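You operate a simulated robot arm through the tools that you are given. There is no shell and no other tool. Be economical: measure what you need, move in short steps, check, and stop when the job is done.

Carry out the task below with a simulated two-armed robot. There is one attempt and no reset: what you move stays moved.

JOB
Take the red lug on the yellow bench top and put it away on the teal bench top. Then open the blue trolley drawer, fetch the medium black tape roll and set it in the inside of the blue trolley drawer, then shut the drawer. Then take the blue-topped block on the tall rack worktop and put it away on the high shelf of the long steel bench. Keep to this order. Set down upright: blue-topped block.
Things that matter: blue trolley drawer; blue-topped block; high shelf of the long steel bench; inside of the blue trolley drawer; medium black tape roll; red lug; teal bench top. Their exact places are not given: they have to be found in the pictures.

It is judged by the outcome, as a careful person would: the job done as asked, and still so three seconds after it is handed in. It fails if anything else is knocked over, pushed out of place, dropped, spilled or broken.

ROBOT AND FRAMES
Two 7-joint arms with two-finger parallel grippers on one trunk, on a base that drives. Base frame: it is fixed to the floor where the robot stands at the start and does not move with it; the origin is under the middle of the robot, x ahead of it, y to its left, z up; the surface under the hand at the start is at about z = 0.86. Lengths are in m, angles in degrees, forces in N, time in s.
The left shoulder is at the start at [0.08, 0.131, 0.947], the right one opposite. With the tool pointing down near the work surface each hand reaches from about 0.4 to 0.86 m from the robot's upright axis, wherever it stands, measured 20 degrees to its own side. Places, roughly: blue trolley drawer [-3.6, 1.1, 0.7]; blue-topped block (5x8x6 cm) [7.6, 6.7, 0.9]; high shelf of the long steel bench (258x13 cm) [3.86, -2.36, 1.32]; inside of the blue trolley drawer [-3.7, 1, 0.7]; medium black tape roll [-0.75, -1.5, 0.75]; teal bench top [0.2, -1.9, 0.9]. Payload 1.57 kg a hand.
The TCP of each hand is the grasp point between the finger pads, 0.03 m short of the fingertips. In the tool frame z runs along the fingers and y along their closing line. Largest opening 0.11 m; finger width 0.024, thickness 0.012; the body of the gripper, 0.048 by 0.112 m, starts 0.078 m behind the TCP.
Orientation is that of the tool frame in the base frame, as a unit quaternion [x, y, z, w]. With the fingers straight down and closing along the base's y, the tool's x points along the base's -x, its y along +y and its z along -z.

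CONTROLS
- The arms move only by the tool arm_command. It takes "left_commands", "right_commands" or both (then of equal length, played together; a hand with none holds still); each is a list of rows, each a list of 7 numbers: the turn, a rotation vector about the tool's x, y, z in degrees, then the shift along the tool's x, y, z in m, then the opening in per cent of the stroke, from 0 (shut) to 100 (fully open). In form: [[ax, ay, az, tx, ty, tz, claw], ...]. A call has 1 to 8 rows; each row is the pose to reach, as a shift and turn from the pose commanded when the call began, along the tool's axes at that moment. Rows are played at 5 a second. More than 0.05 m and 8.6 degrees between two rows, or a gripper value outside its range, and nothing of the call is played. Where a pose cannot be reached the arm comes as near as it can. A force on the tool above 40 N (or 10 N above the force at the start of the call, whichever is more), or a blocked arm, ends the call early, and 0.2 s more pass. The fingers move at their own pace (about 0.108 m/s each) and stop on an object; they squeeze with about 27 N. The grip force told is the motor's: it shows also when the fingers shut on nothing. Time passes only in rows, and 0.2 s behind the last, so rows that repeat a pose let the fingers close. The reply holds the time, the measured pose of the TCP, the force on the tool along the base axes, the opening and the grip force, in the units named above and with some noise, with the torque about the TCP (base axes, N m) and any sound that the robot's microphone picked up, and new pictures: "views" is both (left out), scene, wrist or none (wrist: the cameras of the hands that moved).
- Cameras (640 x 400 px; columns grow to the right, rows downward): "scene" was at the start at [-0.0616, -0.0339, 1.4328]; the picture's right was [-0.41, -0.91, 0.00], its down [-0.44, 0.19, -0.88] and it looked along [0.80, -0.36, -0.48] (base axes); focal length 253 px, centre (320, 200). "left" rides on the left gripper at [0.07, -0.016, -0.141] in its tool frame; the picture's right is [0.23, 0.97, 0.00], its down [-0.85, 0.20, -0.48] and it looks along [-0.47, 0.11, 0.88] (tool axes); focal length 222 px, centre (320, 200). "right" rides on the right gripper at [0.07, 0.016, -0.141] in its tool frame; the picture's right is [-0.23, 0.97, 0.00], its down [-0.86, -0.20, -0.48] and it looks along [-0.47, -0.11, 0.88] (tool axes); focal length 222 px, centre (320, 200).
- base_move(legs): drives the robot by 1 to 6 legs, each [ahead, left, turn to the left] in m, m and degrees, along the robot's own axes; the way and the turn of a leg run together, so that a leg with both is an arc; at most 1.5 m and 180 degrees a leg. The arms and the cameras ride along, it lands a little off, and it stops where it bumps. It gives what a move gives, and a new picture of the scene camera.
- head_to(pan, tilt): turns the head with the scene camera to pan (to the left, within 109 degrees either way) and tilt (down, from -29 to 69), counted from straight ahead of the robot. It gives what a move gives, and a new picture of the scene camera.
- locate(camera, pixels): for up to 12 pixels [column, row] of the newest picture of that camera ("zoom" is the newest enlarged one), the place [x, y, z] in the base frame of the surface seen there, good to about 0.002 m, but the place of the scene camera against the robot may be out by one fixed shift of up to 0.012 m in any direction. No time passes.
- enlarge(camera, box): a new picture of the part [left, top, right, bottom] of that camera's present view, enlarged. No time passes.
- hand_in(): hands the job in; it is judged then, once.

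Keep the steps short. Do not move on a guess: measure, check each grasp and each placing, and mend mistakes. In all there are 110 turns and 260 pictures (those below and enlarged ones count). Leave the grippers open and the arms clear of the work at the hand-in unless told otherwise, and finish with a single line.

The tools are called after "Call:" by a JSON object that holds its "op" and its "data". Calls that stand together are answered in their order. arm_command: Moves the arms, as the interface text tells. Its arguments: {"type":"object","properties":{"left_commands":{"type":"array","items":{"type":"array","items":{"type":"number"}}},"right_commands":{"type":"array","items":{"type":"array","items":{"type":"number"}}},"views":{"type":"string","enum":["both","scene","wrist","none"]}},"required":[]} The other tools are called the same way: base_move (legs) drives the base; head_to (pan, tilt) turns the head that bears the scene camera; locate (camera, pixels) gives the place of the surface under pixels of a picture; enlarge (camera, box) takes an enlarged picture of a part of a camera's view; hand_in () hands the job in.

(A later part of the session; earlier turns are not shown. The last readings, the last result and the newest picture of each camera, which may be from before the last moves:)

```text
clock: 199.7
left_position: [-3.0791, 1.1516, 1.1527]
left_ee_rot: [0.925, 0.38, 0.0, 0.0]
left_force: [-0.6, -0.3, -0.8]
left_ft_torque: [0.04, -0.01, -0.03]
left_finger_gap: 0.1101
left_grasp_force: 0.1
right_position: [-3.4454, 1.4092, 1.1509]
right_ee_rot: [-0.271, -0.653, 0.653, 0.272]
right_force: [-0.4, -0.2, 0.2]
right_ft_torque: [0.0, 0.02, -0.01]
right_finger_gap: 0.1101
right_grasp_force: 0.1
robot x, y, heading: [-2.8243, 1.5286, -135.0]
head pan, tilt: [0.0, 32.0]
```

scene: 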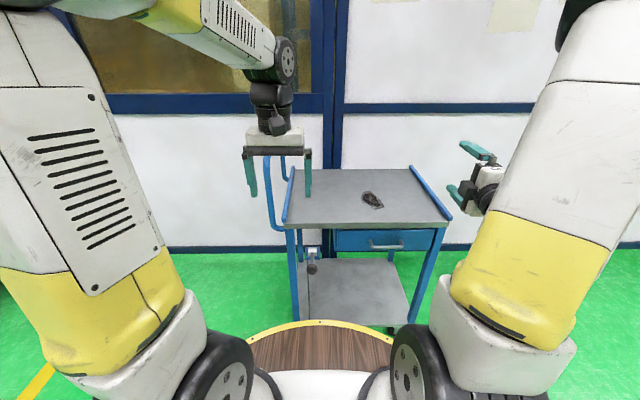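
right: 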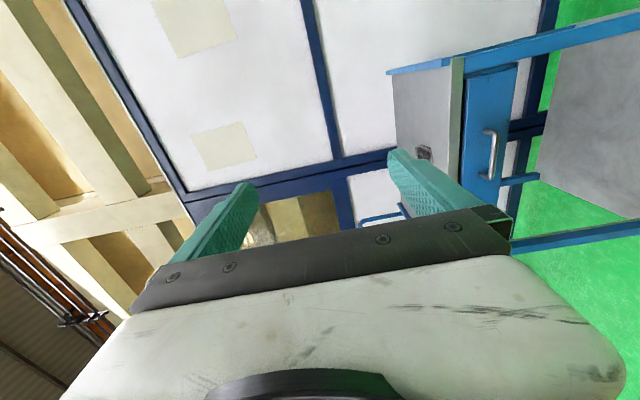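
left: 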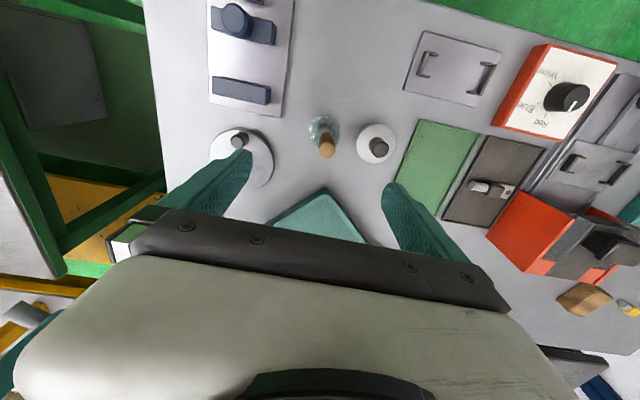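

Now I lower the level hand in front of the handle, first most of the way.

Call:
{"op": "arm_command", "data": {"right_commands": [[0, 0, 0, -0.011, 0.046, 0, 100], [0, 0, 0, -0.022, 0.092, 0, 80], [0, 0, 0, -0.033, 0.138, 0, 60], [0, 0, 0, -0.044, 0.184, 0, 60], [0, 0, 0, -0.055, 0.23, 0, 60], [0, 0, 0, -0.066, 0.276, 0, 60], [0, 0, 0, -0.077, 0.322, 0, 60], [0, 0, 0, -0.088, 0.368, 0, 60]], "views": "none"}}

Call:
{"op": "arm_command", "data": {"right_commands": [[0, 0, 0, 0, 0.028, 0, 60], [0, 0, 0, 0, 0.028, 0.02, 60]], "views": "both"}}

```text
clock: 201.5
left_position: [-3.0796, 1.1505, 1.1514]
left_ee_rot: [0.925, 0.381, 0.0, 0.0]
left_force: [0.9, -0.2, -0.4]
left_ft_torque: [0.0, 0.04, 0.01]
left_finger_gap: 0.1099
left_grasp_force: 0.0
right_position: [-3.3874, 1.3498, 0.78]
right_ee_rot: [0.272, 0.653, -0.652, -0.273]
right_force: [0.1, -0.5, -0.4]
right_ft_torque: [-0.01, 0.0, -0.02]
right_finger_gap: 0.0657
right_grasp_force: 0.1
right hand out of reach, approached as far as the arm can: row 1, 2, 3, 4
robot x, y, heading: [-2.8254, 1.5302, -135.0]
head pan, tilt: [0.0, 32.0]
```

```text
clock: 202.1
left_position: [-3.0789, 1.1508, 1.1518]
left_ee_rot: [0.925, 0.38, 0.001, 0.0]
left_force: [-0.1, 0.0, -0.3]
left_ft_torque: [0.01, 0.0, -0.01]
left_finger_gap: 0.1099
left_grasp_force: 0.0
right_position: [-3.3986, 1.3368, 0.7521]
right_ee_rot: [0.271, 0.653, -0.653, -0.272]
right_force: [0.0, 0.1, -0.6]
right_ft_torque: [0.0, 0.01, 0.0]
right_finger_gap: 0.0662
right_grasp_force: 0.1
robot x, y, heading: [-2.8221, 1.5277, -135.3]
head pan, tilt: [0.0, 32.0]
```

scene: 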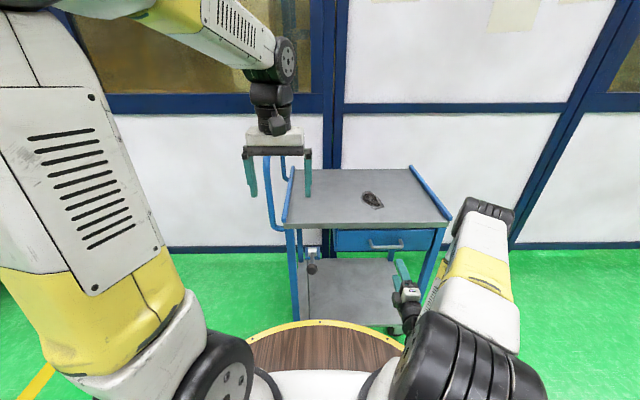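
right: 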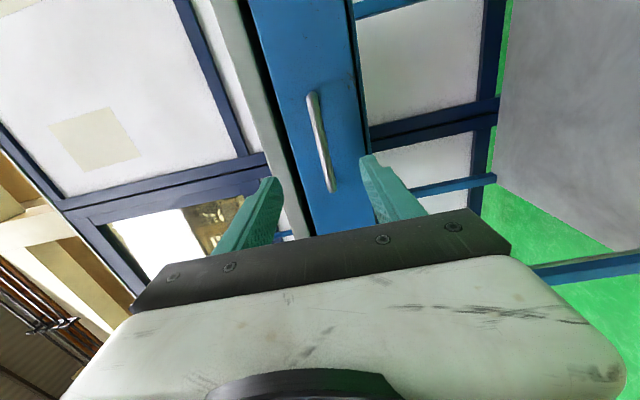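

Well placed. I verify the bar in this closer view.

Call:
{"op": "locate", "data": {"camera": "right", "pixels": [[316, 110], [321, 140], [327, 170], [331, 188], [300, 130], [345, 130]]}}

```text
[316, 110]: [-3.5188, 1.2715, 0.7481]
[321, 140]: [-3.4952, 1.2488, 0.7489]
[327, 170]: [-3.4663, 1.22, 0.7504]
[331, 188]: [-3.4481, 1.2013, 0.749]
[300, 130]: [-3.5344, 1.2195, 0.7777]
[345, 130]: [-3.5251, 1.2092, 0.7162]
```

Bar at z≈0.750, straight ahead. I advance 0.125 m and close.

Call:
{"op": "arm_command", "data": {"right_commands": [[0, 0, 0, 0, 0.001, 0.045, 60], [0, 0, 0, 0, 0.002, 0.09, 60], [0, 0, 0, 0, 0.002, 0.125, 60], [0, 0, 0, 0, 0.002, 0.125, 60], [0, 0, 0, 0, 0.002, 0.125, 0], [0, 0, 0, 0, 0.002, 0.125, 0], [0, 0, 0, 0, 0.002, 0.125, 0]], "views": "both"}}

```text
clock: 203.7
left_position: [-3.08, 1.1504, 1.1521]
left_ee_rot: [0.925, 0.38, 0.0, 0.0]
left_force: [0.1, 0.0, 0.7]
left_ft_torque: [-0.02, -0.04, 0.0]
left_finger_gap: 0.1101
left_grasp_force: 0.1
right_position: [-3.4861, 1.2476, 0.7507]
right_ee_rot: [0.272, 0.655, -0.651, -0.271]
right_force: [-2.4, -1.3, -14.3]
right_ft_torque: [0.13, -0.12, -0.25]
right_finger_gap: 0.0136
right_grasp_force: 30.4
robot x, y, heading: [-2.8225, 1.5278, -135.2]
head pan, tilt: [0.0, 32.0]
```

scene: 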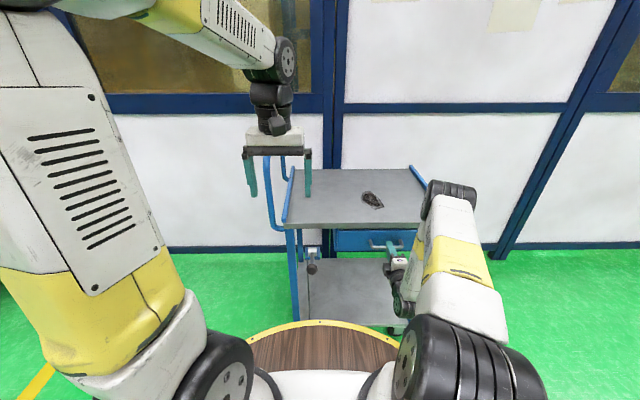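
right: 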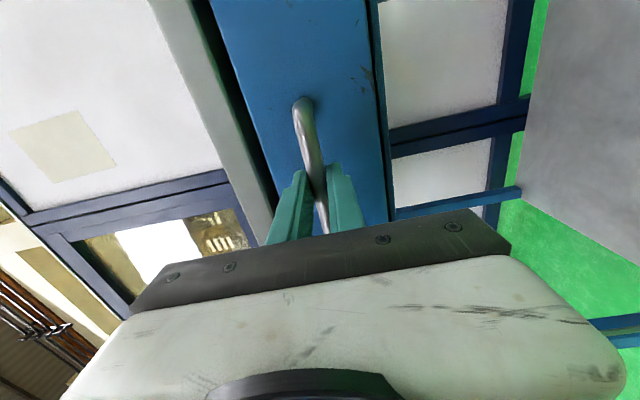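

Handle gripped (gap 13.6 mm). I pull 0.1 m with the arm, easing the vertical load.

Call:
{"op": "arm_command", "data": {"right_commands": [[0, 0, 0, 0, 0.003, 0, 0], [0, 0, 0, 0, 0.003, -0.02, 0], [0, 0, 0, 0, 0.003, -0.04, 0], [0, 0, 0, 0, 0.003, -0.06, 0], [0, 0, 0, 0, 0.003, -0.08, 0], [0, 0, 0, 0, 0.003, -0.1, 0]], "views": "scene"}}

```text
clock: 205.1
left_position: [-3.0793, 1.1516, 1.1515]
left_ee_rot: [0.925, 0.379, 0.0, 0.0]
left_force: [0.2, -0.6, 0.2]
left_ft_torque: [0.0, -0.01, -0.01]
left_finger_gap: 0.1098
left_grasp_force: 0.0
right_position: [-3.4152, 1.3194, 0.75]
right_ee_rot: [-0.273, -0.652, 0.653, 0.274]
right_force: [-14.7, 16.9, 12.5]
right_ft_torque: [-0.34, -0.13, -0.1]
right_finger_gap: 0.0136
right_grasp_force: 30.1
robot x, y, heading: [-2.8255, 1.5301, -135.4]
head pan, tilt: [0.0, 32.0]
```

scene: 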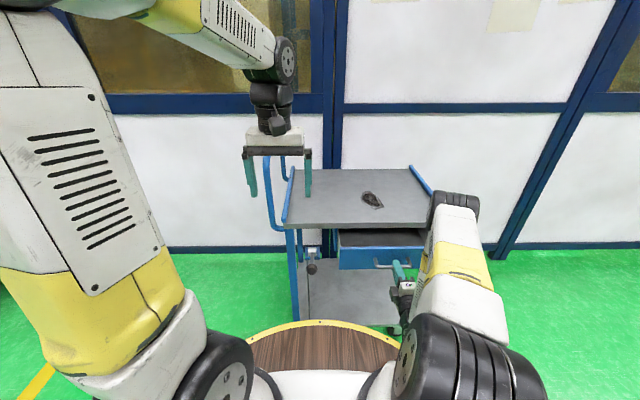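

The drawer slides. I relieve the side load (about 22 N toward −v) and pull the rest with the base.

Call:
{"op": "arm_command", "data": {"right_commands": [[0, 0, 0, 0.002, -0.001, 0, 0], [0, 0, 0, 0.004, -0.002, 0, 0]], "views": "none"}}

Call:
{"op": "base_move", "data": {"legs": [[-0.13, 0, 0]]}}

```text
clock: 205.7
left_position: [-3.0789, 1.1514, 1.1517]
left_ee_rot: [0.925, 0.381, 0.001, -0.001]
left_force: [-0.4, -0.1, -0.3]
left_ft_torque: [0.02, -0.01, -0.02]
left_finger_gap: 0.11
left_grasp_force: 0.1
right_position: [-3.4147, 1.32, 0.7513]
right_ee_rot: [0.272, 0.654, -0.652, -0.269]
right_force: [-0.6, 4.4, -1.9]
right_ft_torque: [0.13, 0.09, -0.79]
right_finger_gap: 0.0138
right_grasp_force: 30.2
robot x, y, heading: [-2.8229, 1.5253, -135.1]
head pan, tilt: [0.0, 32.0]
```

```text
clock: 207.0
left_position: [-2.9881, 1.2423, 1.1511]
left_ee_rot: [0.925, 0.38, 0.001, 0.0]
left_force: [0.5, 0.1, 1.4]
left_ft_torque: [-0.01, 0.02, 0.01]
left_finger_gap: 0.1097
left_grasp_force: 0.0
right_position: [-3.3246, 1.4114, 0.7512]
right_ee_rot: [0.273, 0.654, -0.652, -0.271]
right_force: [1.1, -1.6, -21.3]
right_ft_torque: [0.19, -0.17, 0.13]
right_finger_gap: 0.014
right_grasp_force: 29.9
robot x, y, heading: [-2.7278, 1.621, -135.2]
head pan, tilt: [0.0, 32.0]
```

scene: 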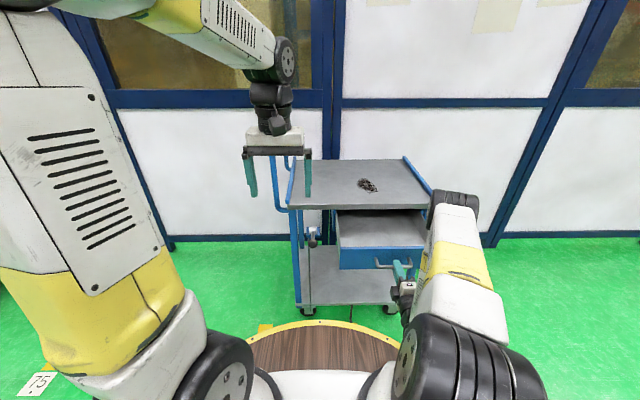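

The drawer is open about 0.22 m. I open the fingers and back off with the base.

Call:
{"op": "arm_command", "data": {"right_commands": [[0, 0, 0, 0, 0.002, 0, 60], [0, 0, 0, 0, 0, 0, 60], [0, 0, 0, 0, 0, 0, 60]], "views": "wrist"}}

Call:
{"op": "base_move", "data": {"legs": [[-0.2, 0, 0]]}}

Call:
{"op": "enlarge", "data": {"camera": "scene", "box": [240, 120, 480, 300]}}

```text
clock: 207.8
left_position: [-2.9867, 1.2417, 1.1522]
left_ee_rot: [0.925, 0.38, -0.001, 0.0]
left_force: [0.4, -0.6, 0.5]
left_ft_torque: [0.0, 0.04, -0.03]
left_finger_gap: 0.11
left_grasp_force: 0.0
right_position: [-3.3239, 1.4124, 0.7511]
right_ee_rot: [0.273, 0.654, -0.652, -0.271]
right_force: [-0.3, 0.0, -0.3]
right_ft_torque: [0.0, -0.01, 0.02]
right_finger_gap: 0.0661
right_grasp_force: 0.1
robot x, y, heading: [-2.7342, 1.6183, -135.4]
head pan, tilt: [0.0, 32.0]
```

right: 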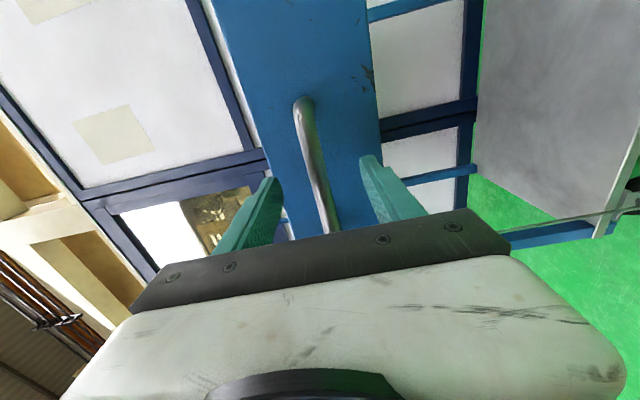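

```text
clock: 209.3
left_position: [-2.8485, 1.3804, 1.1518]
left_ee_rot: [0.925, 0.38, 0.0, 0.0]
left_force: [0.3, 0.3, -0.3]
left_ft_torque: [0.02, 0.02, -0.02]
left_finger_gap: 0.11
left_grasp_force: 0.0
right_position: [-3.1861, 1.5504, 0.7516]
right_ee_rot: [0.273, 0.654, -0.652, -0.271]
right_force: [0.1, -0.7, -0.3]
right_ft_torque: [0.0, -0.02, -0.02]
right_finger_gap: 0.0659
right_grasp_force: 0.0
robot x, y, heading: [-2.5901, 1.7568, -135.3]
head pan, tilt: [0.0, 32.0]
```

scene: 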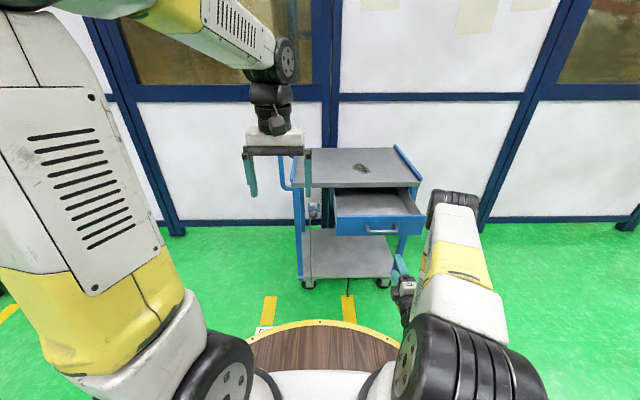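

```text
2.22 times, centred on (360, 210) of scene
```

zoom: 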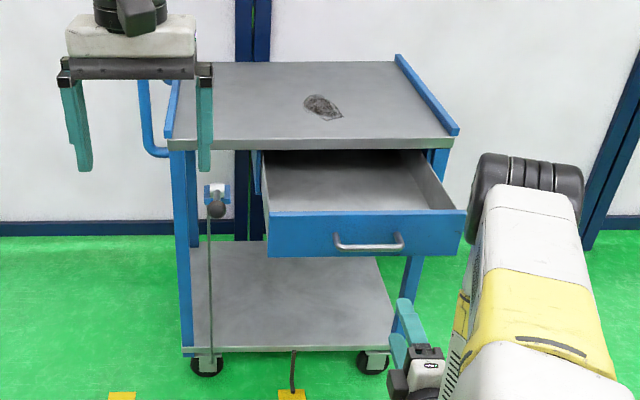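

I measure the drawer interior and raise the right hand to 1.14 for travelling (kept level for shutting later).

Call:
{"op": "locate", "data": {"camera": "scene", "pixels": [[371, 203], [390, 200], [350, 205], [365, 195], [385, 213], [350, 215], [375, 218], [417, 212], [337, 217], [300, 160]]}}

Call:
{"op": "arm_command", "data": {"right_commands": [[0, 0, 0, 0, -0.049, 0, 60], [0, 0, 0, 0, -0.098, 0, 60], [0, 0, 0, 0, -0.147, 0, 60], [0, 0, 0, 0, -0.196, 0, 60], [0, 0, 0, 0, -0.245, 0, 60], [0, 0, 0, 0.01, -0.294, 0, 60], [0, 0, 0, 0.02, -0.341, 0, 60], [0, 0, 0, 0.04, -0.385, 0, 60]], "views": "none"}}

```text
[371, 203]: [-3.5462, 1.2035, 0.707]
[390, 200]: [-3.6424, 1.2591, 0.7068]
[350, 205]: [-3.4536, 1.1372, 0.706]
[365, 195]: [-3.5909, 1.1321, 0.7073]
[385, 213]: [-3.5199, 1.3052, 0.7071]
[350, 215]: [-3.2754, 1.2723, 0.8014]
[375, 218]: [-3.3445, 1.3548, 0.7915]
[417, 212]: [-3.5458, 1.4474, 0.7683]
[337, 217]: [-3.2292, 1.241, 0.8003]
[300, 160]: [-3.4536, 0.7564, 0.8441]
```

```text
clock: 211.1
left_position: [-2.8485, 1.3807, 1.1519]
left_ee_rot: [0.926, 0.379, 0.001, 0.0]
left_force: [-0.6, 0.0, 0.1]
left_ft_torque: [0.05, -0.03, -0.02]
left_finger_gap: 0.11
left_grasp_force: 0.1
right_position: [-3.2134, 1.5754, 1.1363]
right_ee_rot: [0.273, 0.654, -0.651, -0.272]
right_force: [0.2, -0.1, -0.7]
right_ft_torque: [-0.01, -0.01, 0.01]
right_finger_gap: 0.0661
right_grasp_force: 0.2
right hand out of reach, approached as far as the arm can: row 6, 7
robot x, y, heading: [-2.5921, 1.7599, -135.2]
head pan, tilt: [0.0, 32.0]
```

Drawer floor z≈0.707, open zone centred on about (-3.447,1.283). Now back to the tape: turn left and drive along the wall corridor.

Call:
{"op": "base_move", "data": {"legs": [[0, 0, 90], [1.3, -0.25, 0], [1.1, -0.05, 0]]}}

Call:
{"op": "head_to", "data": {"pan": -25, "tilt": 32}}

```text
clock: 226.8
left_position: [-0.756, -0.4515, 1.1518]
left_ee_rot: [0.402, 0.916, 0.0, 0.001]
left_force: [-0.1, -0.4, -0.2]
left_ft_torque: [0.01, 0.02, 0.02]
left_finger_gap: 0.1101
left_grasp_force: 0.0
right_position: [-0.9632, -0.8102, 1.1367]
right_ee_rot: [-0.258, 0.66, -0.657, 0.257]
right_force: [-0.3, 0.3, -0.3]
right_ft_torque: [-0.02, -0.03, -0.03]
right_finger_gap: 0.0661
right_grasp_force: 0.2
robot x, y, heading: [-1.1255, -0.1815, -47.3]
head pan, tilt: [0.0, 32.0]
```

scene: 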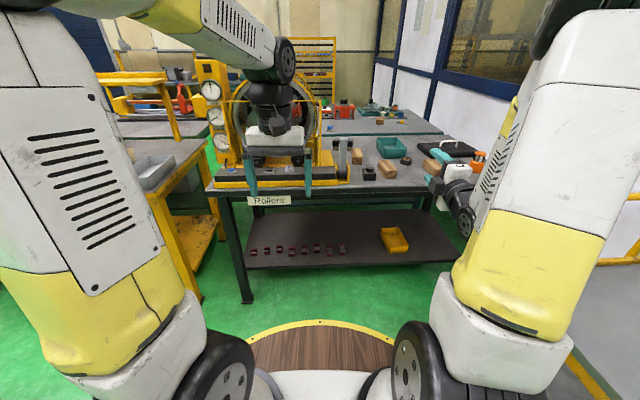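

```text
clock: 227.7
left_position: [-0.7564, -0.4507, 1.1523]
left_ee_rot: [0.402, 0.916, 0.0, 0.001]
left_force: [-0.7, 0.2, 0.1]
left_ft_torque: [0.01, -0.03, 0.0]
left_finger_gap: 0.1099
left_grasp_force: 0.1
right_position: [-0.9645, -0.8096, 1.1365]
right_ee_rot: [-0.258, 0.66, -0.657, 0.256]
right_force: [0.2, 0.0, 0.4]
right_ft_torque: [-0.01, -0.02, 0.01]
right_finger_gap: 0.0661
right_grasp_force: 0.0
robot x, y, heading: [-1.1217, -0.182, -47.6]
head pan, tilt: [-25.0, 32.0]
```

scene: 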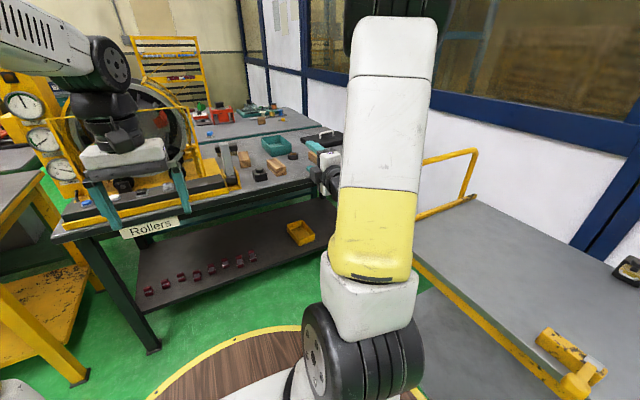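

I measure the wall trolley's near edge and handle before coming closer.

Call:
{"op": "locate", "data": {"camera": "scene", "pixels": [[425, 275], [500, 345], [476, 198], [475, 152], [425, 160], [420, 215], [265, 180], [309, 182], [278, 172]]}}

Call:
{"op": "enlarge", "data": {"camera": "scene", "box": [200, 90, 350, 210]}}

```text
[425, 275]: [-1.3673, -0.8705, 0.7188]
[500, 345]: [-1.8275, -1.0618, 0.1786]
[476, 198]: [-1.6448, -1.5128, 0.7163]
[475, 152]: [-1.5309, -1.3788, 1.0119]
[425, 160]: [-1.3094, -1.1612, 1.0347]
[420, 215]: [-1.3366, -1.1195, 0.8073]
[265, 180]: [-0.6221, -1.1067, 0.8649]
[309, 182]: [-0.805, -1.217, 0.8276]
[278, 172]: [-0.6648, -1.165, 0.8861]
```

```text
3.33 times, centred on (275, 150) of scene
```

zoom: 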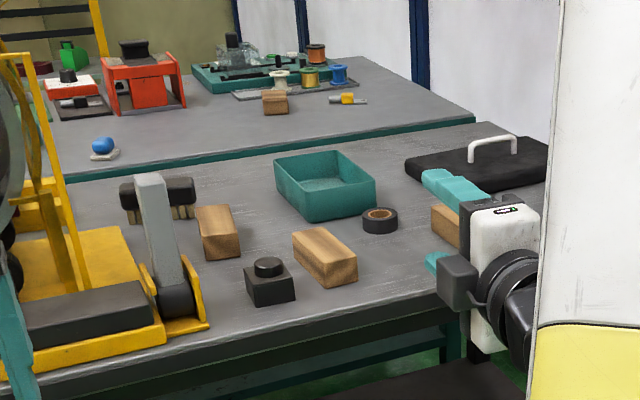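

Clear enough (handle top z≈1.035). I raise the right hand further for safety, then drive in and turn toward the tape.

Call:
{"op": "arm_command", "data": {"right_commands": [[0, 0, 0, 0, -0.04, 0, 60], [0, 0, 0, 0, -0.08, 0, 60], [0, 0, 0, 0, -0.1, 0, 60]], "views": "none"}}

Call:
{"op": "base_move", "data": {"legs": [[0.46, -0.16, 0], [0, 0, -42]]}}

Call:
{"op": "head_to", "data": {"pan": 15, "tilt": 40}}

```text
clock: 228.5
left_position: [-0.7549, -0.4522, 1.1522]
left_ee_rot: [0.401, 0.916, 0.0, 0.0]
left_force: [0.7, 0.8, 0.5]
left_ft_torque: [0.01, -0.01, -0.03]
left_finger_gap: 0.1101
left_grasp_force: 0.1
right_position: [-0.9648, -0.8113, 1.2354]
right_ee_rot: [-0.258, 0.66, -0.657, 0.257]
right_force: [-0.2, -0.6, -0.4]
right_ft_torque: [0.0, -0.02, 0.01]
right_finger_gap: 0.066
right_grasp_force: 0.1
robot x, y, heading: [-1.1265, -0.1843, -47.6]
head pan, tilt: [-25.0, 32.0]
```

```text
clock: 233.3
left_position: [-0.8513, -1.0684, 1.1507]
left_ee_rot: [0.706, 0.709, -0.001, 0.0]
left_force: [-0.3, -0.2, 0.1]
left_ft_torque: [0.01, -0.01, -0.03]
left_finger_gap: 0.11
left_grasp_force: 0.1
right_position: [-1.2492, -1.191, 1.2355]
right_ee_rot: [-0.002, 0.708, -0.706, 0.002]
right_force: [0.1, -0.7, 1.1]
right_ft_torque: [0.01, -0.03, 0.0]
right_finger_gap: 0.0657
right_grasp_force: 0.2
robot x, y, heading: [-0.9426, -0.6185, -89.5]
head pan, tilt: [-25.0, 32.0]
```

scene: 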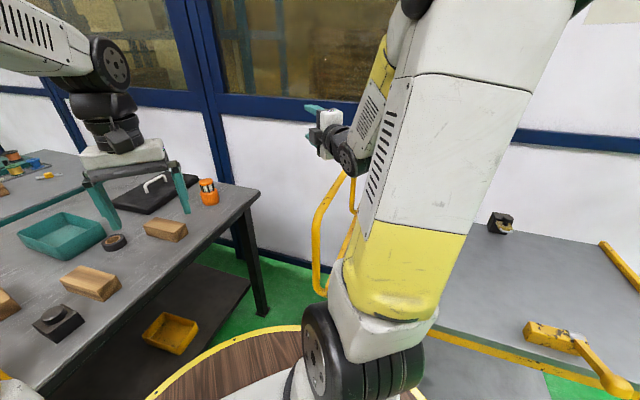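

```text
clock: 234.4
left_position: [-0.8517, -1.0668, 1.152]
left_ee_rot: [0.705, 0.709, -0.001, 0.0]
left_force: [0.1, -0.4, 0.8]
left_ft_torque: [0.03, -0.02, 0.02]
left_finger_gap: 0.1098
left_grasp_force: 0.1
right_position: [-1.2484, -1.1937, 1.2355]
right_ee_rot: [-0.002, 0.708, -0.706, 0.002]
right_force: [-0.4, -0.9, 0.2]
right_ft_torque: [0.0, 0.01, -0.03]
right_finger_gap: 0.0658
right_grasp_force: 0.0
robot x, y, heading: [-0.9441, -0.6203, -89.8]
head pan, tilt: [15.0, 40.0]
```

scene: 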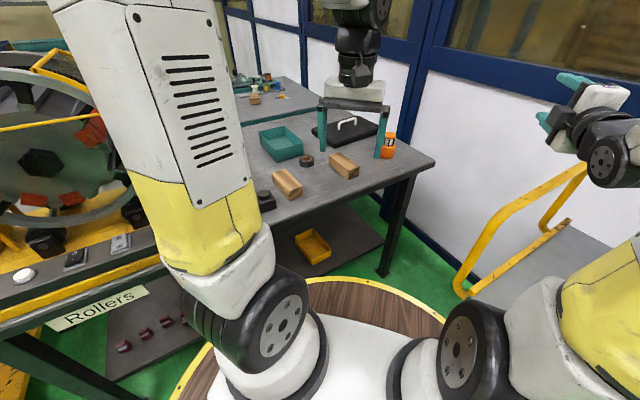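

The roll is at (307,160), near the reach limit. I move 0.08 m nearer and bring the left hand over it.

Call:
{"op": "base_move", "data": {"legs": [[0.08, 0.03, 0]]}}

Call:
{"op": "locate", "data": {"camera": "scene", "pixels": [[307, 170], [300, 172], [315, 170], [307, 163], [307, 178]]}}

Call:
{"op": "enlarge", "data": {"camera": "scene", "box": [240, 110, 420, 230]}}

```text
clock: 235.5
left_position: [-0.8214, -1.1464, 1.1512]
left_ee_rot: [0.706, 0.709, 0.0, -0.001]
left_force: [0.2, 1.5, 0.1]
left_ft_torque: [0.0, 0.01, 0.0]
left_finger_gap: 0.1102
left_grasp_force: 0.1
right_position: [-1.2174, -1.2721, 1.236]
right_ee_rot: [-0.002, 0.708, -0.706, 0.001]
right_force: [0.3, -0.4, 1.1]
right_ft_torque: [-0.02, -0.04, 0.02]
right_finger_gap: 0.0662
right_grasp_force: 0.0
robot x, y, heading: [-0.9127, -0.6997, -89.6]
head pan, tilt: [15.0, 40.0]
```

scene: 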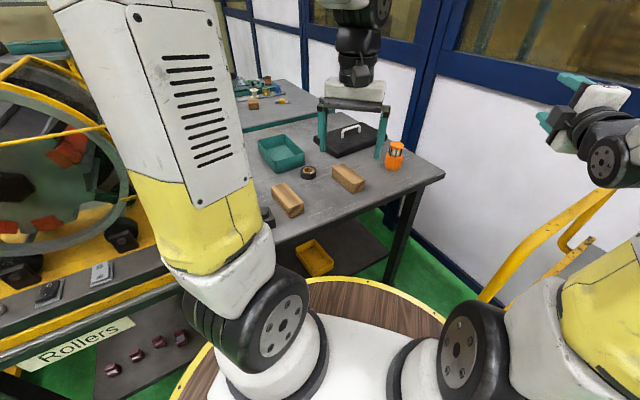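

```text
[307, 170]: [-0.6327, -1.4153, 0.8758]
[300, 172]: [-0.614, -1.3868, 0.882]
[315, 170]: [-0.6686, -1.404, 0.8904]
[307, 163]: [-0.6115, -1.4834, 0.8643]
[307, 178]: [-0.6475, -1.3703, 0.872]
```

```text
3.33 times, centred on (330, 170) of scene
```

zoom: 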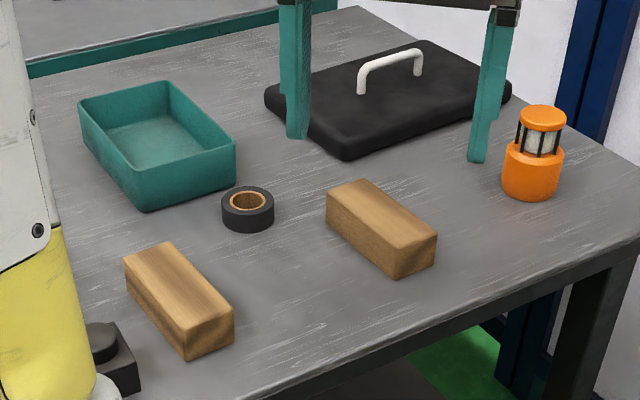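

I bring the left hand above the roll, turning the closing line about 45° so the fingers avoid the tray and blocks.

Call:
{"op": "arm_command", "data": {"left_commands": [[0, 0, -6.5, -0.037, 0.025, 0.01, 100], [0, 0, -13, -0.075, 0.05, 0.02, 100], [0, 0, -19.5, -0.113, 0.075, 0.03, 100], [0, 0, -26, -0.151, 0.1, 0.04, 100], [0, 0, -32.5, -0.189, 0.126, 0.05, 100], [0, 0, -39, -0.227, 0.151, 0.06, 100], [0, 0, -45, -0.264, 0.176, 0.07, 100]], "views": "wrist"}}

```text
clock: 237.1
left_position: [-0.6427, -1.4085, 1.085]
left_ee_rot: [0.38, 0.925, -0.001, 0.0]
left_force: [-0.3, -0.2, -0.2]
left_ft_torque: [-0.05, 0.03, -0.01]
left_finger_gap: 0.1098
left_grasp_force: 0.1
right_position: [-1.2173, -1.2718, 1.2362]
right_ee_rot: [-0.001, 0.708, -0.706, 0.002]
right_force: [-0.9, 0.1, 0.4]
right_ft_torque: [-0.01, 0.06, -0.02]
right_finger_gap: 0.066
right_grasp_force: 0.1
robot x, y, heading: [-0.9153, -0.6963, -89.6]
head pan, tilt: [15.0, 40.0]
```

left: 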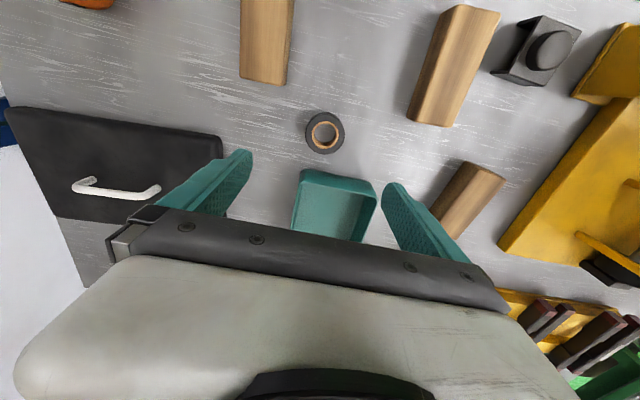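

The fingers have free room on both sides. I measure the roll here.

Call:
{"op": "locate", "data": {"camera": "left", "pixels": [[309, 132], [341, 132], [325, 114], [325, 150], [312, 120], [338, 145], [360, 130], [300, 175]]}}

Call:
{"op": "enlarge", "data": {"camera": "left", "box": [260, 80, 400, 190]}}

```text
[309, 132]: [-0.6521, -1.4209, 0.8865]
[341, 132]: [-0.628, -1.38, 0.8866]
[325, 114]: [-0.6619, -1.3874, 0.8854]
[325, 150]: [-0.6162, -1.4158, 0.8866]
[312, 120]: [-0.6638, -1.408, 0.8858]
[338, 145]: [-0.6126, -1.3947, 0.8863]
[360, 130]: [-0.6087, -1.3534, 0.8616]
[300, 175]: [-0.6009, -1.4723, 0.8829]
```

```text
3.64 times, centred on (330, 135) of left
```

zoom: 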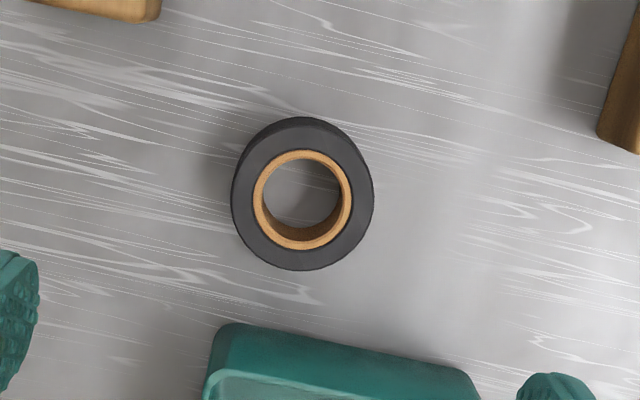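

Centre ≈(-0.640,-1.401). I lower to TCP z≈0.892 and close.

Call:
{"op": "arm_command", "data": {"left_commands": [[0, 0, 0, 0.003, 0.007, 0.045, 90], [0, 0, 0, 0.003, 0.007, 0.09, 90], [0, 0, 0, 0.003, 0.007, 0.135, 90], [0, 0, 0, 0.003, 0.007, 0.17, 90], [0, 0, 0, 0.003, 0.007, 0.192, 90], [0, 0, 0, 0.003, 0.007, 0.192, 0], [0, 0, 0, 0.003, 0.007, 0.192, 0], [0, 0, 0, 0.003, 0.007, 0.192, 0]], "views": "wrist"}}

```text
clock: 238.9
left_position: [-0.6399, -1.4056, 0.8894]
left_ee_rot: [0.38, 0.925, 0.0, 0.001]
left_force: [6.1, 1.2, 7.6]
left_ft_torque: [0.33, -0.31, -0.15]
left_finger_gap: 0.0589
left_grasp_force: 27.2
right_position: [-1.217, -1.2728, 1.2356]
right_ee_rot: [-0.002, 0.708, -0.706, 0.001]
right_force: [-0.3, -0.6, 1.0]
right_ft_torque: [0.0, -0.05, -0.01]
right_finger_gap: 0.066
right_grasp_force: 0.0
robot x, y, heading: [-0.9121, -0.7013, -89.6]
head pan, tilt: [15.0, 40.0]
```

left: 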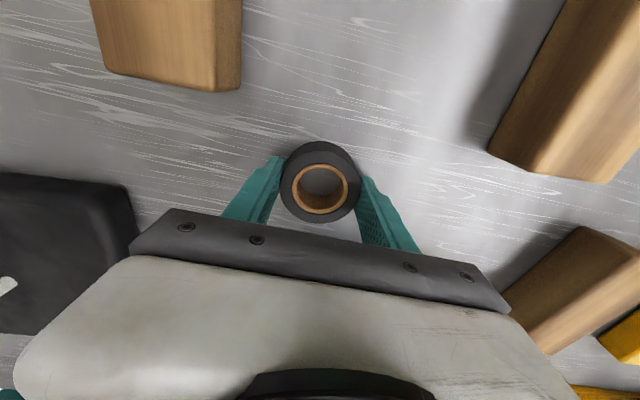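

The roll is held (gap 59 mm). I lift it straight up, then draw back.

Call:
{"op": "arm_command", "data": {"left_commands": [[0, 0, 0, 0, 0, -0.045, 0], [0, 0, 0, 0, 0, -0.09, 0], [0, 0, 0, 0, 0, -0.14, 0], [0, 0, 0, 0, 0, -0.19, 0], [0, 0, 0, 0, 0, -0.24, 0], [0, 0, 6.5, 0.04, 0.008, -0.26, 0], [0, 0, 13, 0.085, 0.017, -0.26, 0], [0, 0, 20, 0.13, 0.026, -0.26, 0]], "views": "none"}}

Call:
{"op": "arm_command", "data": {"left_commands": [[0, 0, 6.5, 0.033, -0.005, 0, 0], [0, 0, 13, 0.066, -0.01, 0, 0], [0, 0, 19, 0.1, -0.015, 0, 0], [0, 0, 25, 0.13, -0.02, 0, 0]], "views": "wrist"}}

```text
clock: 240.7
left_position: [-0.7139, -1.2923, 1.1491]
left_ee_rot: [0.536, 0.844, 0.001, 0.001]
left_force: [0.2, -0.9, -0.4]
left_ft_torque: [0.04, 0.01, 0.0]
left_finger_gap: 0.0588
left_grasp_force: 26.8
right_position: [-1.217, -1.2729, 1.2363]
right_ee_rot: [-0.002, 0.709, -0.706, 0.002]
right_force: [0.8, -0.2, -0.7]
right_ft_torque: [0.03, 0.01, 0.01]
right_finger_gap: 0.0659
right_grasp_force: 0.2
robot x, y, heading: [-0.9129, -0.6986, -89.8]
head pan, tilt: [15.0, 40.0]
```

```text
clock: 241.7
left_position: [-0.7879, -1.1832, 1.1488]
left_ee_rot: [0.707, 0.708, 0.0, -0.001]
left_force: [-0.1, 0.5, -1.4]
left_ft_torque: [0.06, 0.05, 0.0]
left_finger_gap: 0.0591
left_grasp_force: 27.1
right_position: [-1.2176, -1.2735, 1.2349]
right_ee_rot: [-0.002, 0.709, -0.705, 0.003]
right_force: [0.3, -0.4, -1.1]
right_ft_torque: [0.01, -0.03, -0.02]
right_finger_gap: 0.066
right_grasp_force: 0.0
robot x, y, heading: [-0.9121, -0.7012, -89.4]
head pan, tilt: [15.0, 40.0]
```

left: 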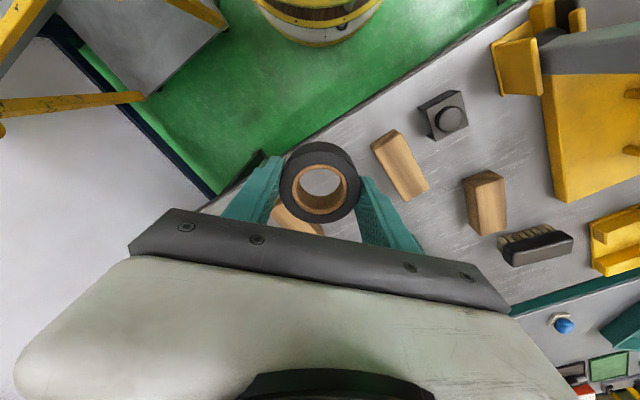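

I drive back to the blue trolley along the same corridor, in reverse.

Call:
{"op": "base_move", "data": {"legs": [[-0.1, 0, 0], [0, 0, 44.5], [-1.3, 0.25, 0], [-1.4, 0.1, 0]]}}

```text
clock: 258.1
left_position: [-2.2021, 1.3734, 1.1496]
left_ee_rot: [0.381, 0.925, 0.0, 0.0]
left_force: [0.4, 0.0, -1.5]
left_ft_torque: [0.02, -0.01, -0.01]
left_finger_gap: 0.0588
left_grasp_force: 27.2
right_position: [-2.4415, 1.0067, 1.2351]
right_ee_rot: [-0.272, 0.654, -0.652, 0.272]
right_force: [0.2, 0.6, 0.3]
right_ft_torque: [0.0, 0.01, 0.01]
right_finger_gap: 0.0661
right_grasp_force: 0.0
robot x, y, heading: [-2.6303, 1.631, -44.9]
head pan, tilt: [15.0, 40.0]
```

scene: 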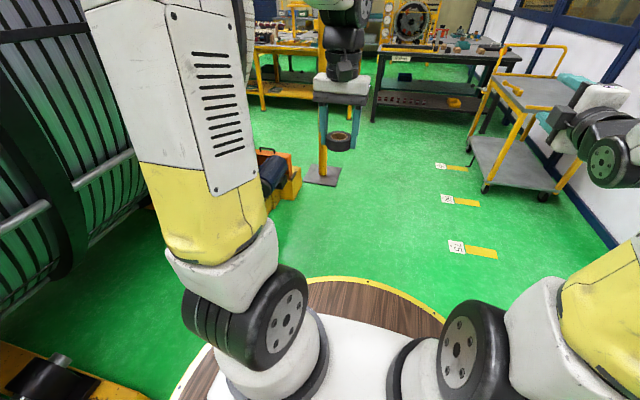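

I back another 0.5 m and turn right to face the trolley.

Call:
{"op": "base_move", "data": {"legs": [[-0.5, 0, 0], [0, 0, -90]]}}

Call:
{"op": "head_to", "data": {"pan": 0, "tilt": 38}}

Call:
{"op": "locate", "data": {"camera": "scene", "pixels": [[300, 200], [310, 200], [290, 200], [320, 200], [300, 180], [320, 180], [300, 220], [330, 220]]}}

```text
clock: 264.9
left_position: [-3.2393, 1.5476, 1.1489]
left_ee_rot: [0.92, 0.392, 0.0, 0.0]
left_force: [0.0, -0.1, -1.2]
left_ft_torque: [0.03, 0.01, 0.0]
left_finger_gap: 0.0587
left_grasp_force: 27.2
right_position: [-3.6104, 1.7802, 1.2357]
right_ee_rot: [0.264, 0.657, -0.655, -0.264]
right_force: [0.4, -0.2, 0.1]
right_ft_torque: [0.02, 0.03, 0.0]
right_finger_gap: 0.066
right_grasp_force: 0.1
robot x, y, heading: [-2.9941, 1.9782, -133.5]
head pan, tilt: [15.0, 40.0]
```

scene: 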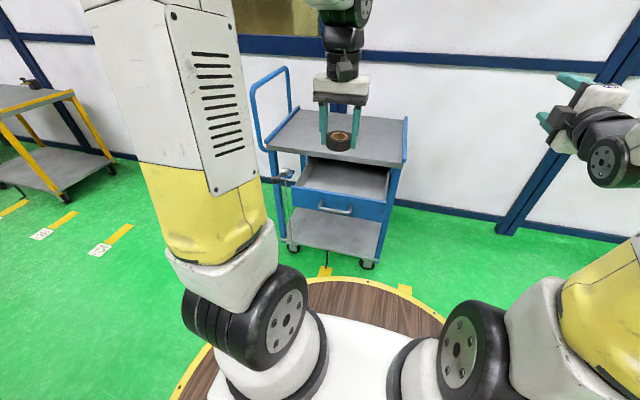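

```text
clock: 265.6
left_position: [-3.238, 1.5477, 1.149]
left_ee_rot: [0.92, 0.392, 0.0, 0.0]
left_force: [-0.2, 0.0, -0.2]
left_ft_torque: [0.01, -0.02, -0.01]
left_finger_gap: 0.0586
left_grasp_force: 26.5
right_position: [-3.6085, 1.7803, 1.236]
right_ee_rot: [0.264, 0.658, -0.655, -0.263]
right_force: [-0.5, 0.4, 0.0]
right_ft_torque: [0.0, -0.04, -0.01]
right_finger_gap: 0.0662
right_grasp_force: 0.2
robot x, y, heading: [-2.9895, 1.9777, -133.9]
head pan, tilt: [0.0, 38.0]
```

scene: 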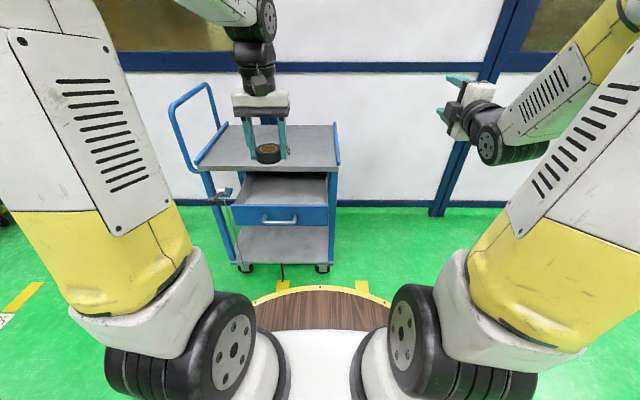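

```text
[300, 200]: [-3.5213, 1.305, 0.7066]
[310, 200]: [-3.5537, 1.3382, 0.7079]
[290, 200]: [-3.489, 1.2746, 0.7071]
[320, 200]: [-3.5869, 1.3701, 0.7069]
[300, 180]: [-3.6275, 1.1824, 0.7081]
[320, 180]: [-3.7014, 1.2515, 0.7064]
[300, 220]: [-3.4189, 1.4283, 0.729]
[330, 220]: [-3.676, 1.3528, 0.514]
```

I move 0.1 m nearer, then position above the drawer opening.

Call:
{"op": "base_move", "data": {"legs": [[0.12, 0, -1]]}}

Call:
{"op": "locate", "data": {"camera": "scene", "pixels": [[250, 228], [290, 226], [330, 226], [240, 205], [325, 205], [270, 195], [325, 190], [250, 195], [290, 205], [235, 190]]}}

Call:
{"op": "enlarge", "data": {"camera": "scene", "box": [180, 120, 380, 290]}}

```text
clock: 266.9
left_position: [-3.3325, 1.4639, 1.1479]
left_ee_rot: [0.924, 0.384, 0.0, 0.0]
left_force: [-0.3, 0.2, -0.6]
left_ft_torque: [-0.01, 0.03, -0.02]
left_finger_gap: 0.0586
left_grasp_force: 27.3
right_position: [-3.6985, 1.7045, 1.2365]
right_ee_rot: [0.27, 0.655, -0.653, -0.268]
right_force: [-0.7, 0.1, -0.5]
right_ft_torque: [-0.03, 0.01, 0.01]
right_finger_gap: 0.0658
right_grasp_force: 0.1
robot x, y, heading: [-3.0764, 1.8938, -134.9]
head pan, tilt: [0.0, 38.0]
```

scene: 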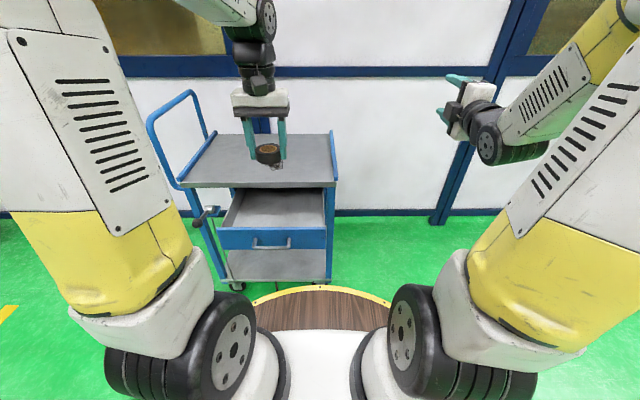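

```text
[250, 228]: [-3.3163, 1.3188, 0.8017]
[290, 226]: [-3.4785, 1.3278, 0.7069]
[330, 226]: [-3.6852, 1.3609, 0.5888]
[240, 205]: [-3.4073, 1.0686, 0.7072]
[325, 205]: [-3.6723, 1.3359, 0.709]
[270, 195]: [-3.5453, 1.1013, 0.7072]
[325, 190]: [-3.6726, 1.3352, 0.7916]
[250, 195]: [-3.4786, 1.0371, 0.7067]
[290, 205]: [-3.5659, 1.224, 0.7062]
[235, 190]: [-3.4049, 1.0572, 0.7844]
```

```text
2.35 times, centred on (280, 205) of scene
```

zoom: 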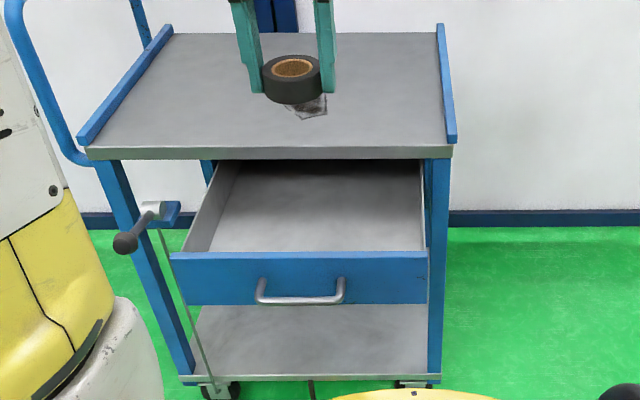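

I move over the opening (target (-3.444,1.287)), then down part way.

Call:
{"op": "arm_command", "data": {"left_commands": [[0, 0, 0, -0.045, 0.01, 0, 0], [0, 0, 0, -0.09, 0.02, 0, 0], [0, 0, 0, -0.135, 0.03, 0, 0], [0, 0, 0, -0.18, 0.04, 0, 0], [0, 0, 0, -0.204, 0.0465, 0.02, 0], [0, 0, 0, -0.204, 0.0465, 0.065, 0], [0, 0, 0, -0.204, 0.0465, 0.11, 0], [0, 0, 0, -0.204, 0.0465, 0.155, 0]], "views": "both"}}

```text
clock: 268.7
left_position: [-3.4438, 1.2885, 0.9921]
left_ee_rot: [0.924, 0.383, -0.001, 0.0]
left_force: [0.5, -1.1, -0.3]
left_ft_torque: [-0.04, -0.03, -0.01]
left_finger_gap: 0.0582
left_grasp_force: 27.1
right_position: [-3.6984, 1.7043, 1.2362]
right_ee_rot: [0.27, 0.655, -0.653, -0.269]
right_force: [-0.3, 0.4, 0.3]
right_ft_torque: [0.0, 0.0, 0.01]
right_finger_gap: 0.0661
right_grasp_force: 0.0
robot x, y, heading: [-3.0729, 1.8932, -135.1]
head pan, tilt: [0.0, 38.0]
```

scene: 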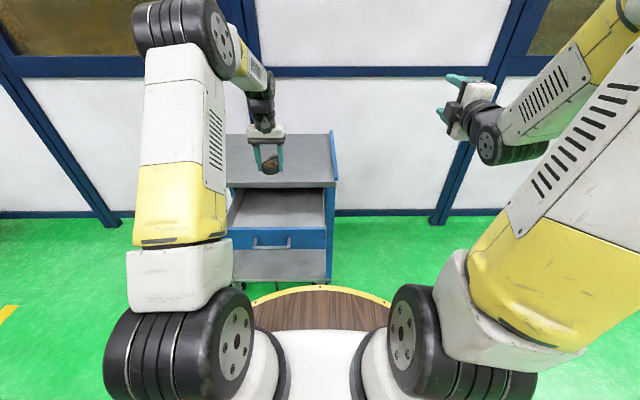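
left: 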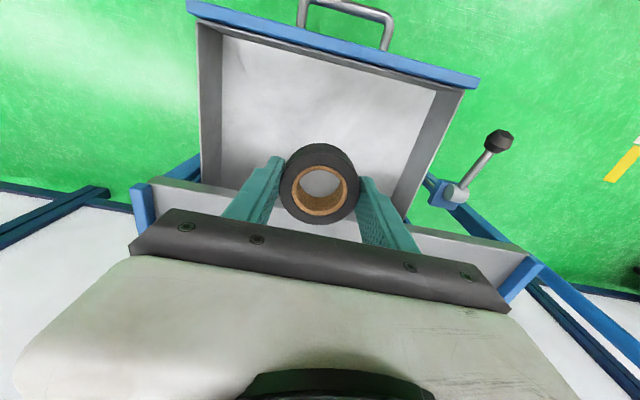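

I check the trolley top's front edge and the drawer front from this view before lowering.

Call:
{"op": "locate", "data": {"camera": "left", "pixels": [[200, 187], [450, 232], [410, 228], [330, 30], [330, 50], [240, 100], [430, 100], [185, 185]]}}

```text
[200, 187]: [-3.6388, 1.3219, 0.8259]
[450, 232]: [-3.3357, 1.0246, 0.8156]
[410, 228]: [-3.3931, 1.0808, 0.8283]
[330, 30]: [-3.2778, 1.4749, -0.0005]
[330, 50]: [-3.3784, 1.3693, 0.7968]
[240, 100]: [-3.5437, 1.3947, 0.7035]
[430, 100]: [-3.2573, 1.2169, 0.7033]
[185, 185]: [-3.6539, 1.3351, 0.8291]
```

Centred in the opening. I lower to TCP z≈0.735.

Call:
{"op": "arm_command", "data": {"left_commands": [[0, 0, 0, 0, 0, 0.045, 0], [0, 0, 0, 0, 0, 0.09, 0], [0, 0, 0, 0, 0, 0.135, 0], [0, 0, 0, 0, 0, 0.18, 0], [0, 0, 0, 0, 0, 0.22, 0], [0, 0, 0, 0, 0, 0.245, 0], [0, 0, 0, 0, 0, 0.256, 0]], "views": "wrist"}}

```text
clock: 270.3
left_position: [-3.4428, 1.2855, 0.7385]
left_ee_rot: [0.924, 0.383, -0.001, 0.0]
left_force: [0.0, 1.3, -0.4]
left_ft_torque: [0.01, -0.01, 0.01]
left_finger_gap: 0.0586
left_grasp_force: 26.5
right_position: [-3.6993, 1.7055, 1.236]
right_ee_rot: [0.27, 0.655, -0.653, -0.269]
right_force: [0.2, 0.3, 0.7]
right_ft_torque: [-0.02, 0.0, 0.05]
right_finger_gap: 0.0659
right_grasp_force: 0.0
robot x, y, heading: [-3.0755, 1.8917, -134.6]
head pan, tilt: [0.0, 38.0]
```

left: 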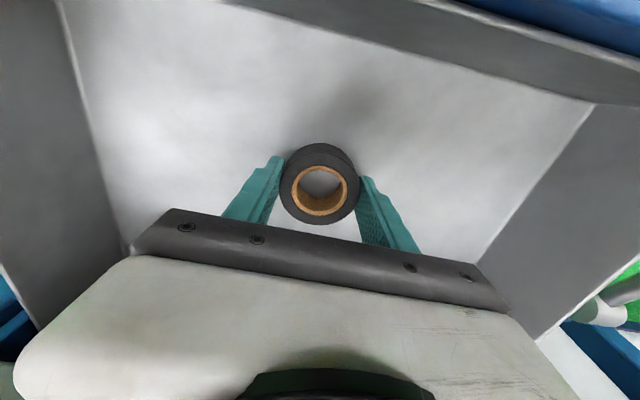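

I lower the last 5 mm, open, and rise straight up.

Call:
{"op": "arm_command", "data": {"left_commands": [[0, 0, 0, 0, 0, 0.003, 0], [0, 0, 0, 0, 0, 0.006, 0], [0, 0, 0, 0, 0, 0.006, 80], [0, 0, 0, 0, 0, 0.006, 80], [0, 0, 0, 0, 0, -0.04, 80], [0, 0, 0, 0, 0, -0.09, 80], [0, 0, 0, 0, 0, -0.14, 80], [0, 0, 0, 0, 0, -0.18, 80]], "views": "wrist"}}

```text
clock: 272.1
left_position: [-3.4417, 1.2864, 0.9171]
left_ee_rot: [0.924, 0.383, 0.0, 0.001]
left_force: [0.1, 0.3, 0.1]
left_ft_torque: [-0.03, 0.0, -0.01]
left_finger_gap: 0.0878
left_grasp_force: 0.1
right_position: [-3.6986, 1.7044, 1.2357]
right_ee_rot: [0.27, 0.655, -0.652, -0.269]
right_force: [-0.2, 0.2, -0.2]
right_ft_torque: [0.0, 0.02, 0.01]
right_finger_gap: 0.0659
right_grasp_force: 0.0
robot x, y, heading: [-3.0788, 1.8949, -135.0]
head pan, tilt: [0.0, 38.0]
```

left: 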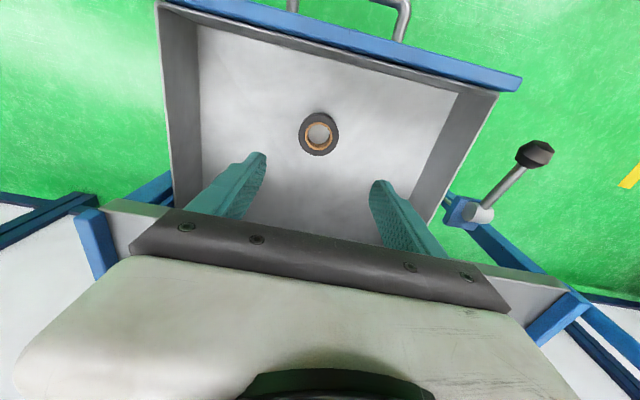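

The roll lies on the drawer floor. Now I take the left hand back in front of the handle, fingers shut, and lower it.

Call:
{"op": "arm_command", "data": {"left_commands": [[0, 0, 0, 0.048, 0, -0.01, 80], [0, 0, 0, 0.096, 0, -0.01, 40], [0, 0, 0, 0.144, 0, -0.01, 0], [0, 0, 0, 0.192, 0, -0.01, 0], [0, 0, 0, 0.24, 0, -0.01, 0], [0, 0, 0, 0.25, 0, 0.035, 0], [0, 0, 0, 0.25, 0, 0.08, 0], [0, 0, 0, 0.25, 0, 0.12, 0]], "views": "none"}}

Call:
{"op": "arm_command", "data": {"left_commands": [[0, 0, 0, 0, 0, 0.03, 0]], "views": "both"}}

```text
clock: 273.9
left_position: [-3.2644, 1.4622, 0.7974]
left_ee_rot: [0.923, 0.384, 0.0, 0.0]
left_force: [-0.1, 0.2, -0.1]
left_ft_torque: [-0.03, 0.01, 0.02]
left_finger_gap: 0.0001
left_grasp_force: 20.9
right_position: [-3.6988, 1.7044, 1.2359]
right_ee_rot: [0.27, 0.655, -0.653, -0.269]
right_force: [-0.1, 0.5, 0.0]
right_ft_torque: [0.01, -0.04, -0.01]
right_finger_gap: 0.0661
right_grasp_force: 0.0
robot x, y, heading: [-3.0751, 1.8931, -135.0]
head pan, tilt: [0.0, 38.0]
```

```text
clock: 274.3
left_position: [-3.2643, 1.4619, 0.7678]
left_ee_rot: [0.923, 0.384, -0.001, 0.0]
left_force: [0.7, -0.3, 0.1]
left_ft_torque: [-0.01, 0.0, 0.01]
left_finger_gap: 0.0001
left_grasp_force: 21.3
right_position: [-3.6975, 1.7042, 1.236]
right_ee_rot: [0.27, 0.655, -0.653, -0.269]
right_force: [-0.5, 0.4, 0.0]
right_ft_torque: [-0.02, 0.0, -0.02]
right_finger_gap: 0.0658
right_grasp_force: 0.0
robot x, y, heading: [-3.0768, 1.8944, -135.0]
head pan, tilt: [0.0, 38.0]
```

scene: 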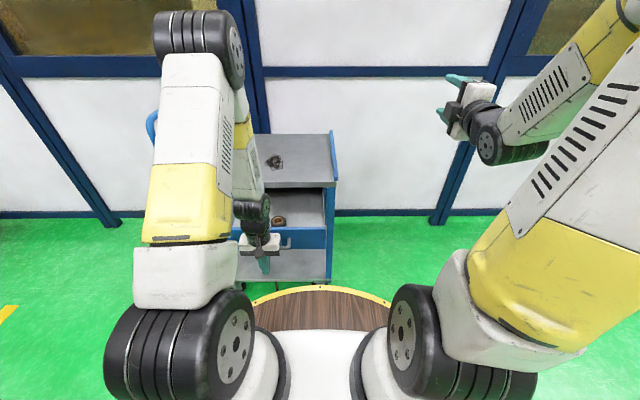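
left: 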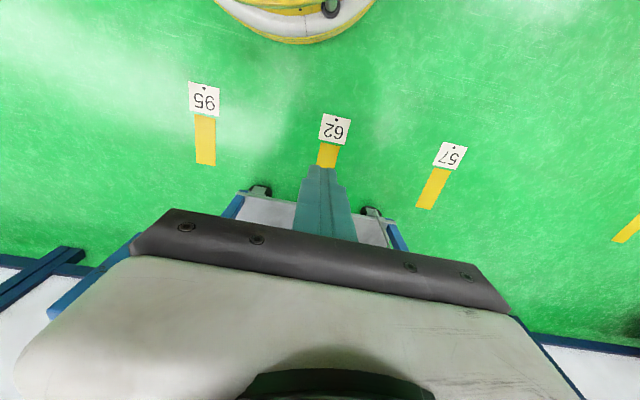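

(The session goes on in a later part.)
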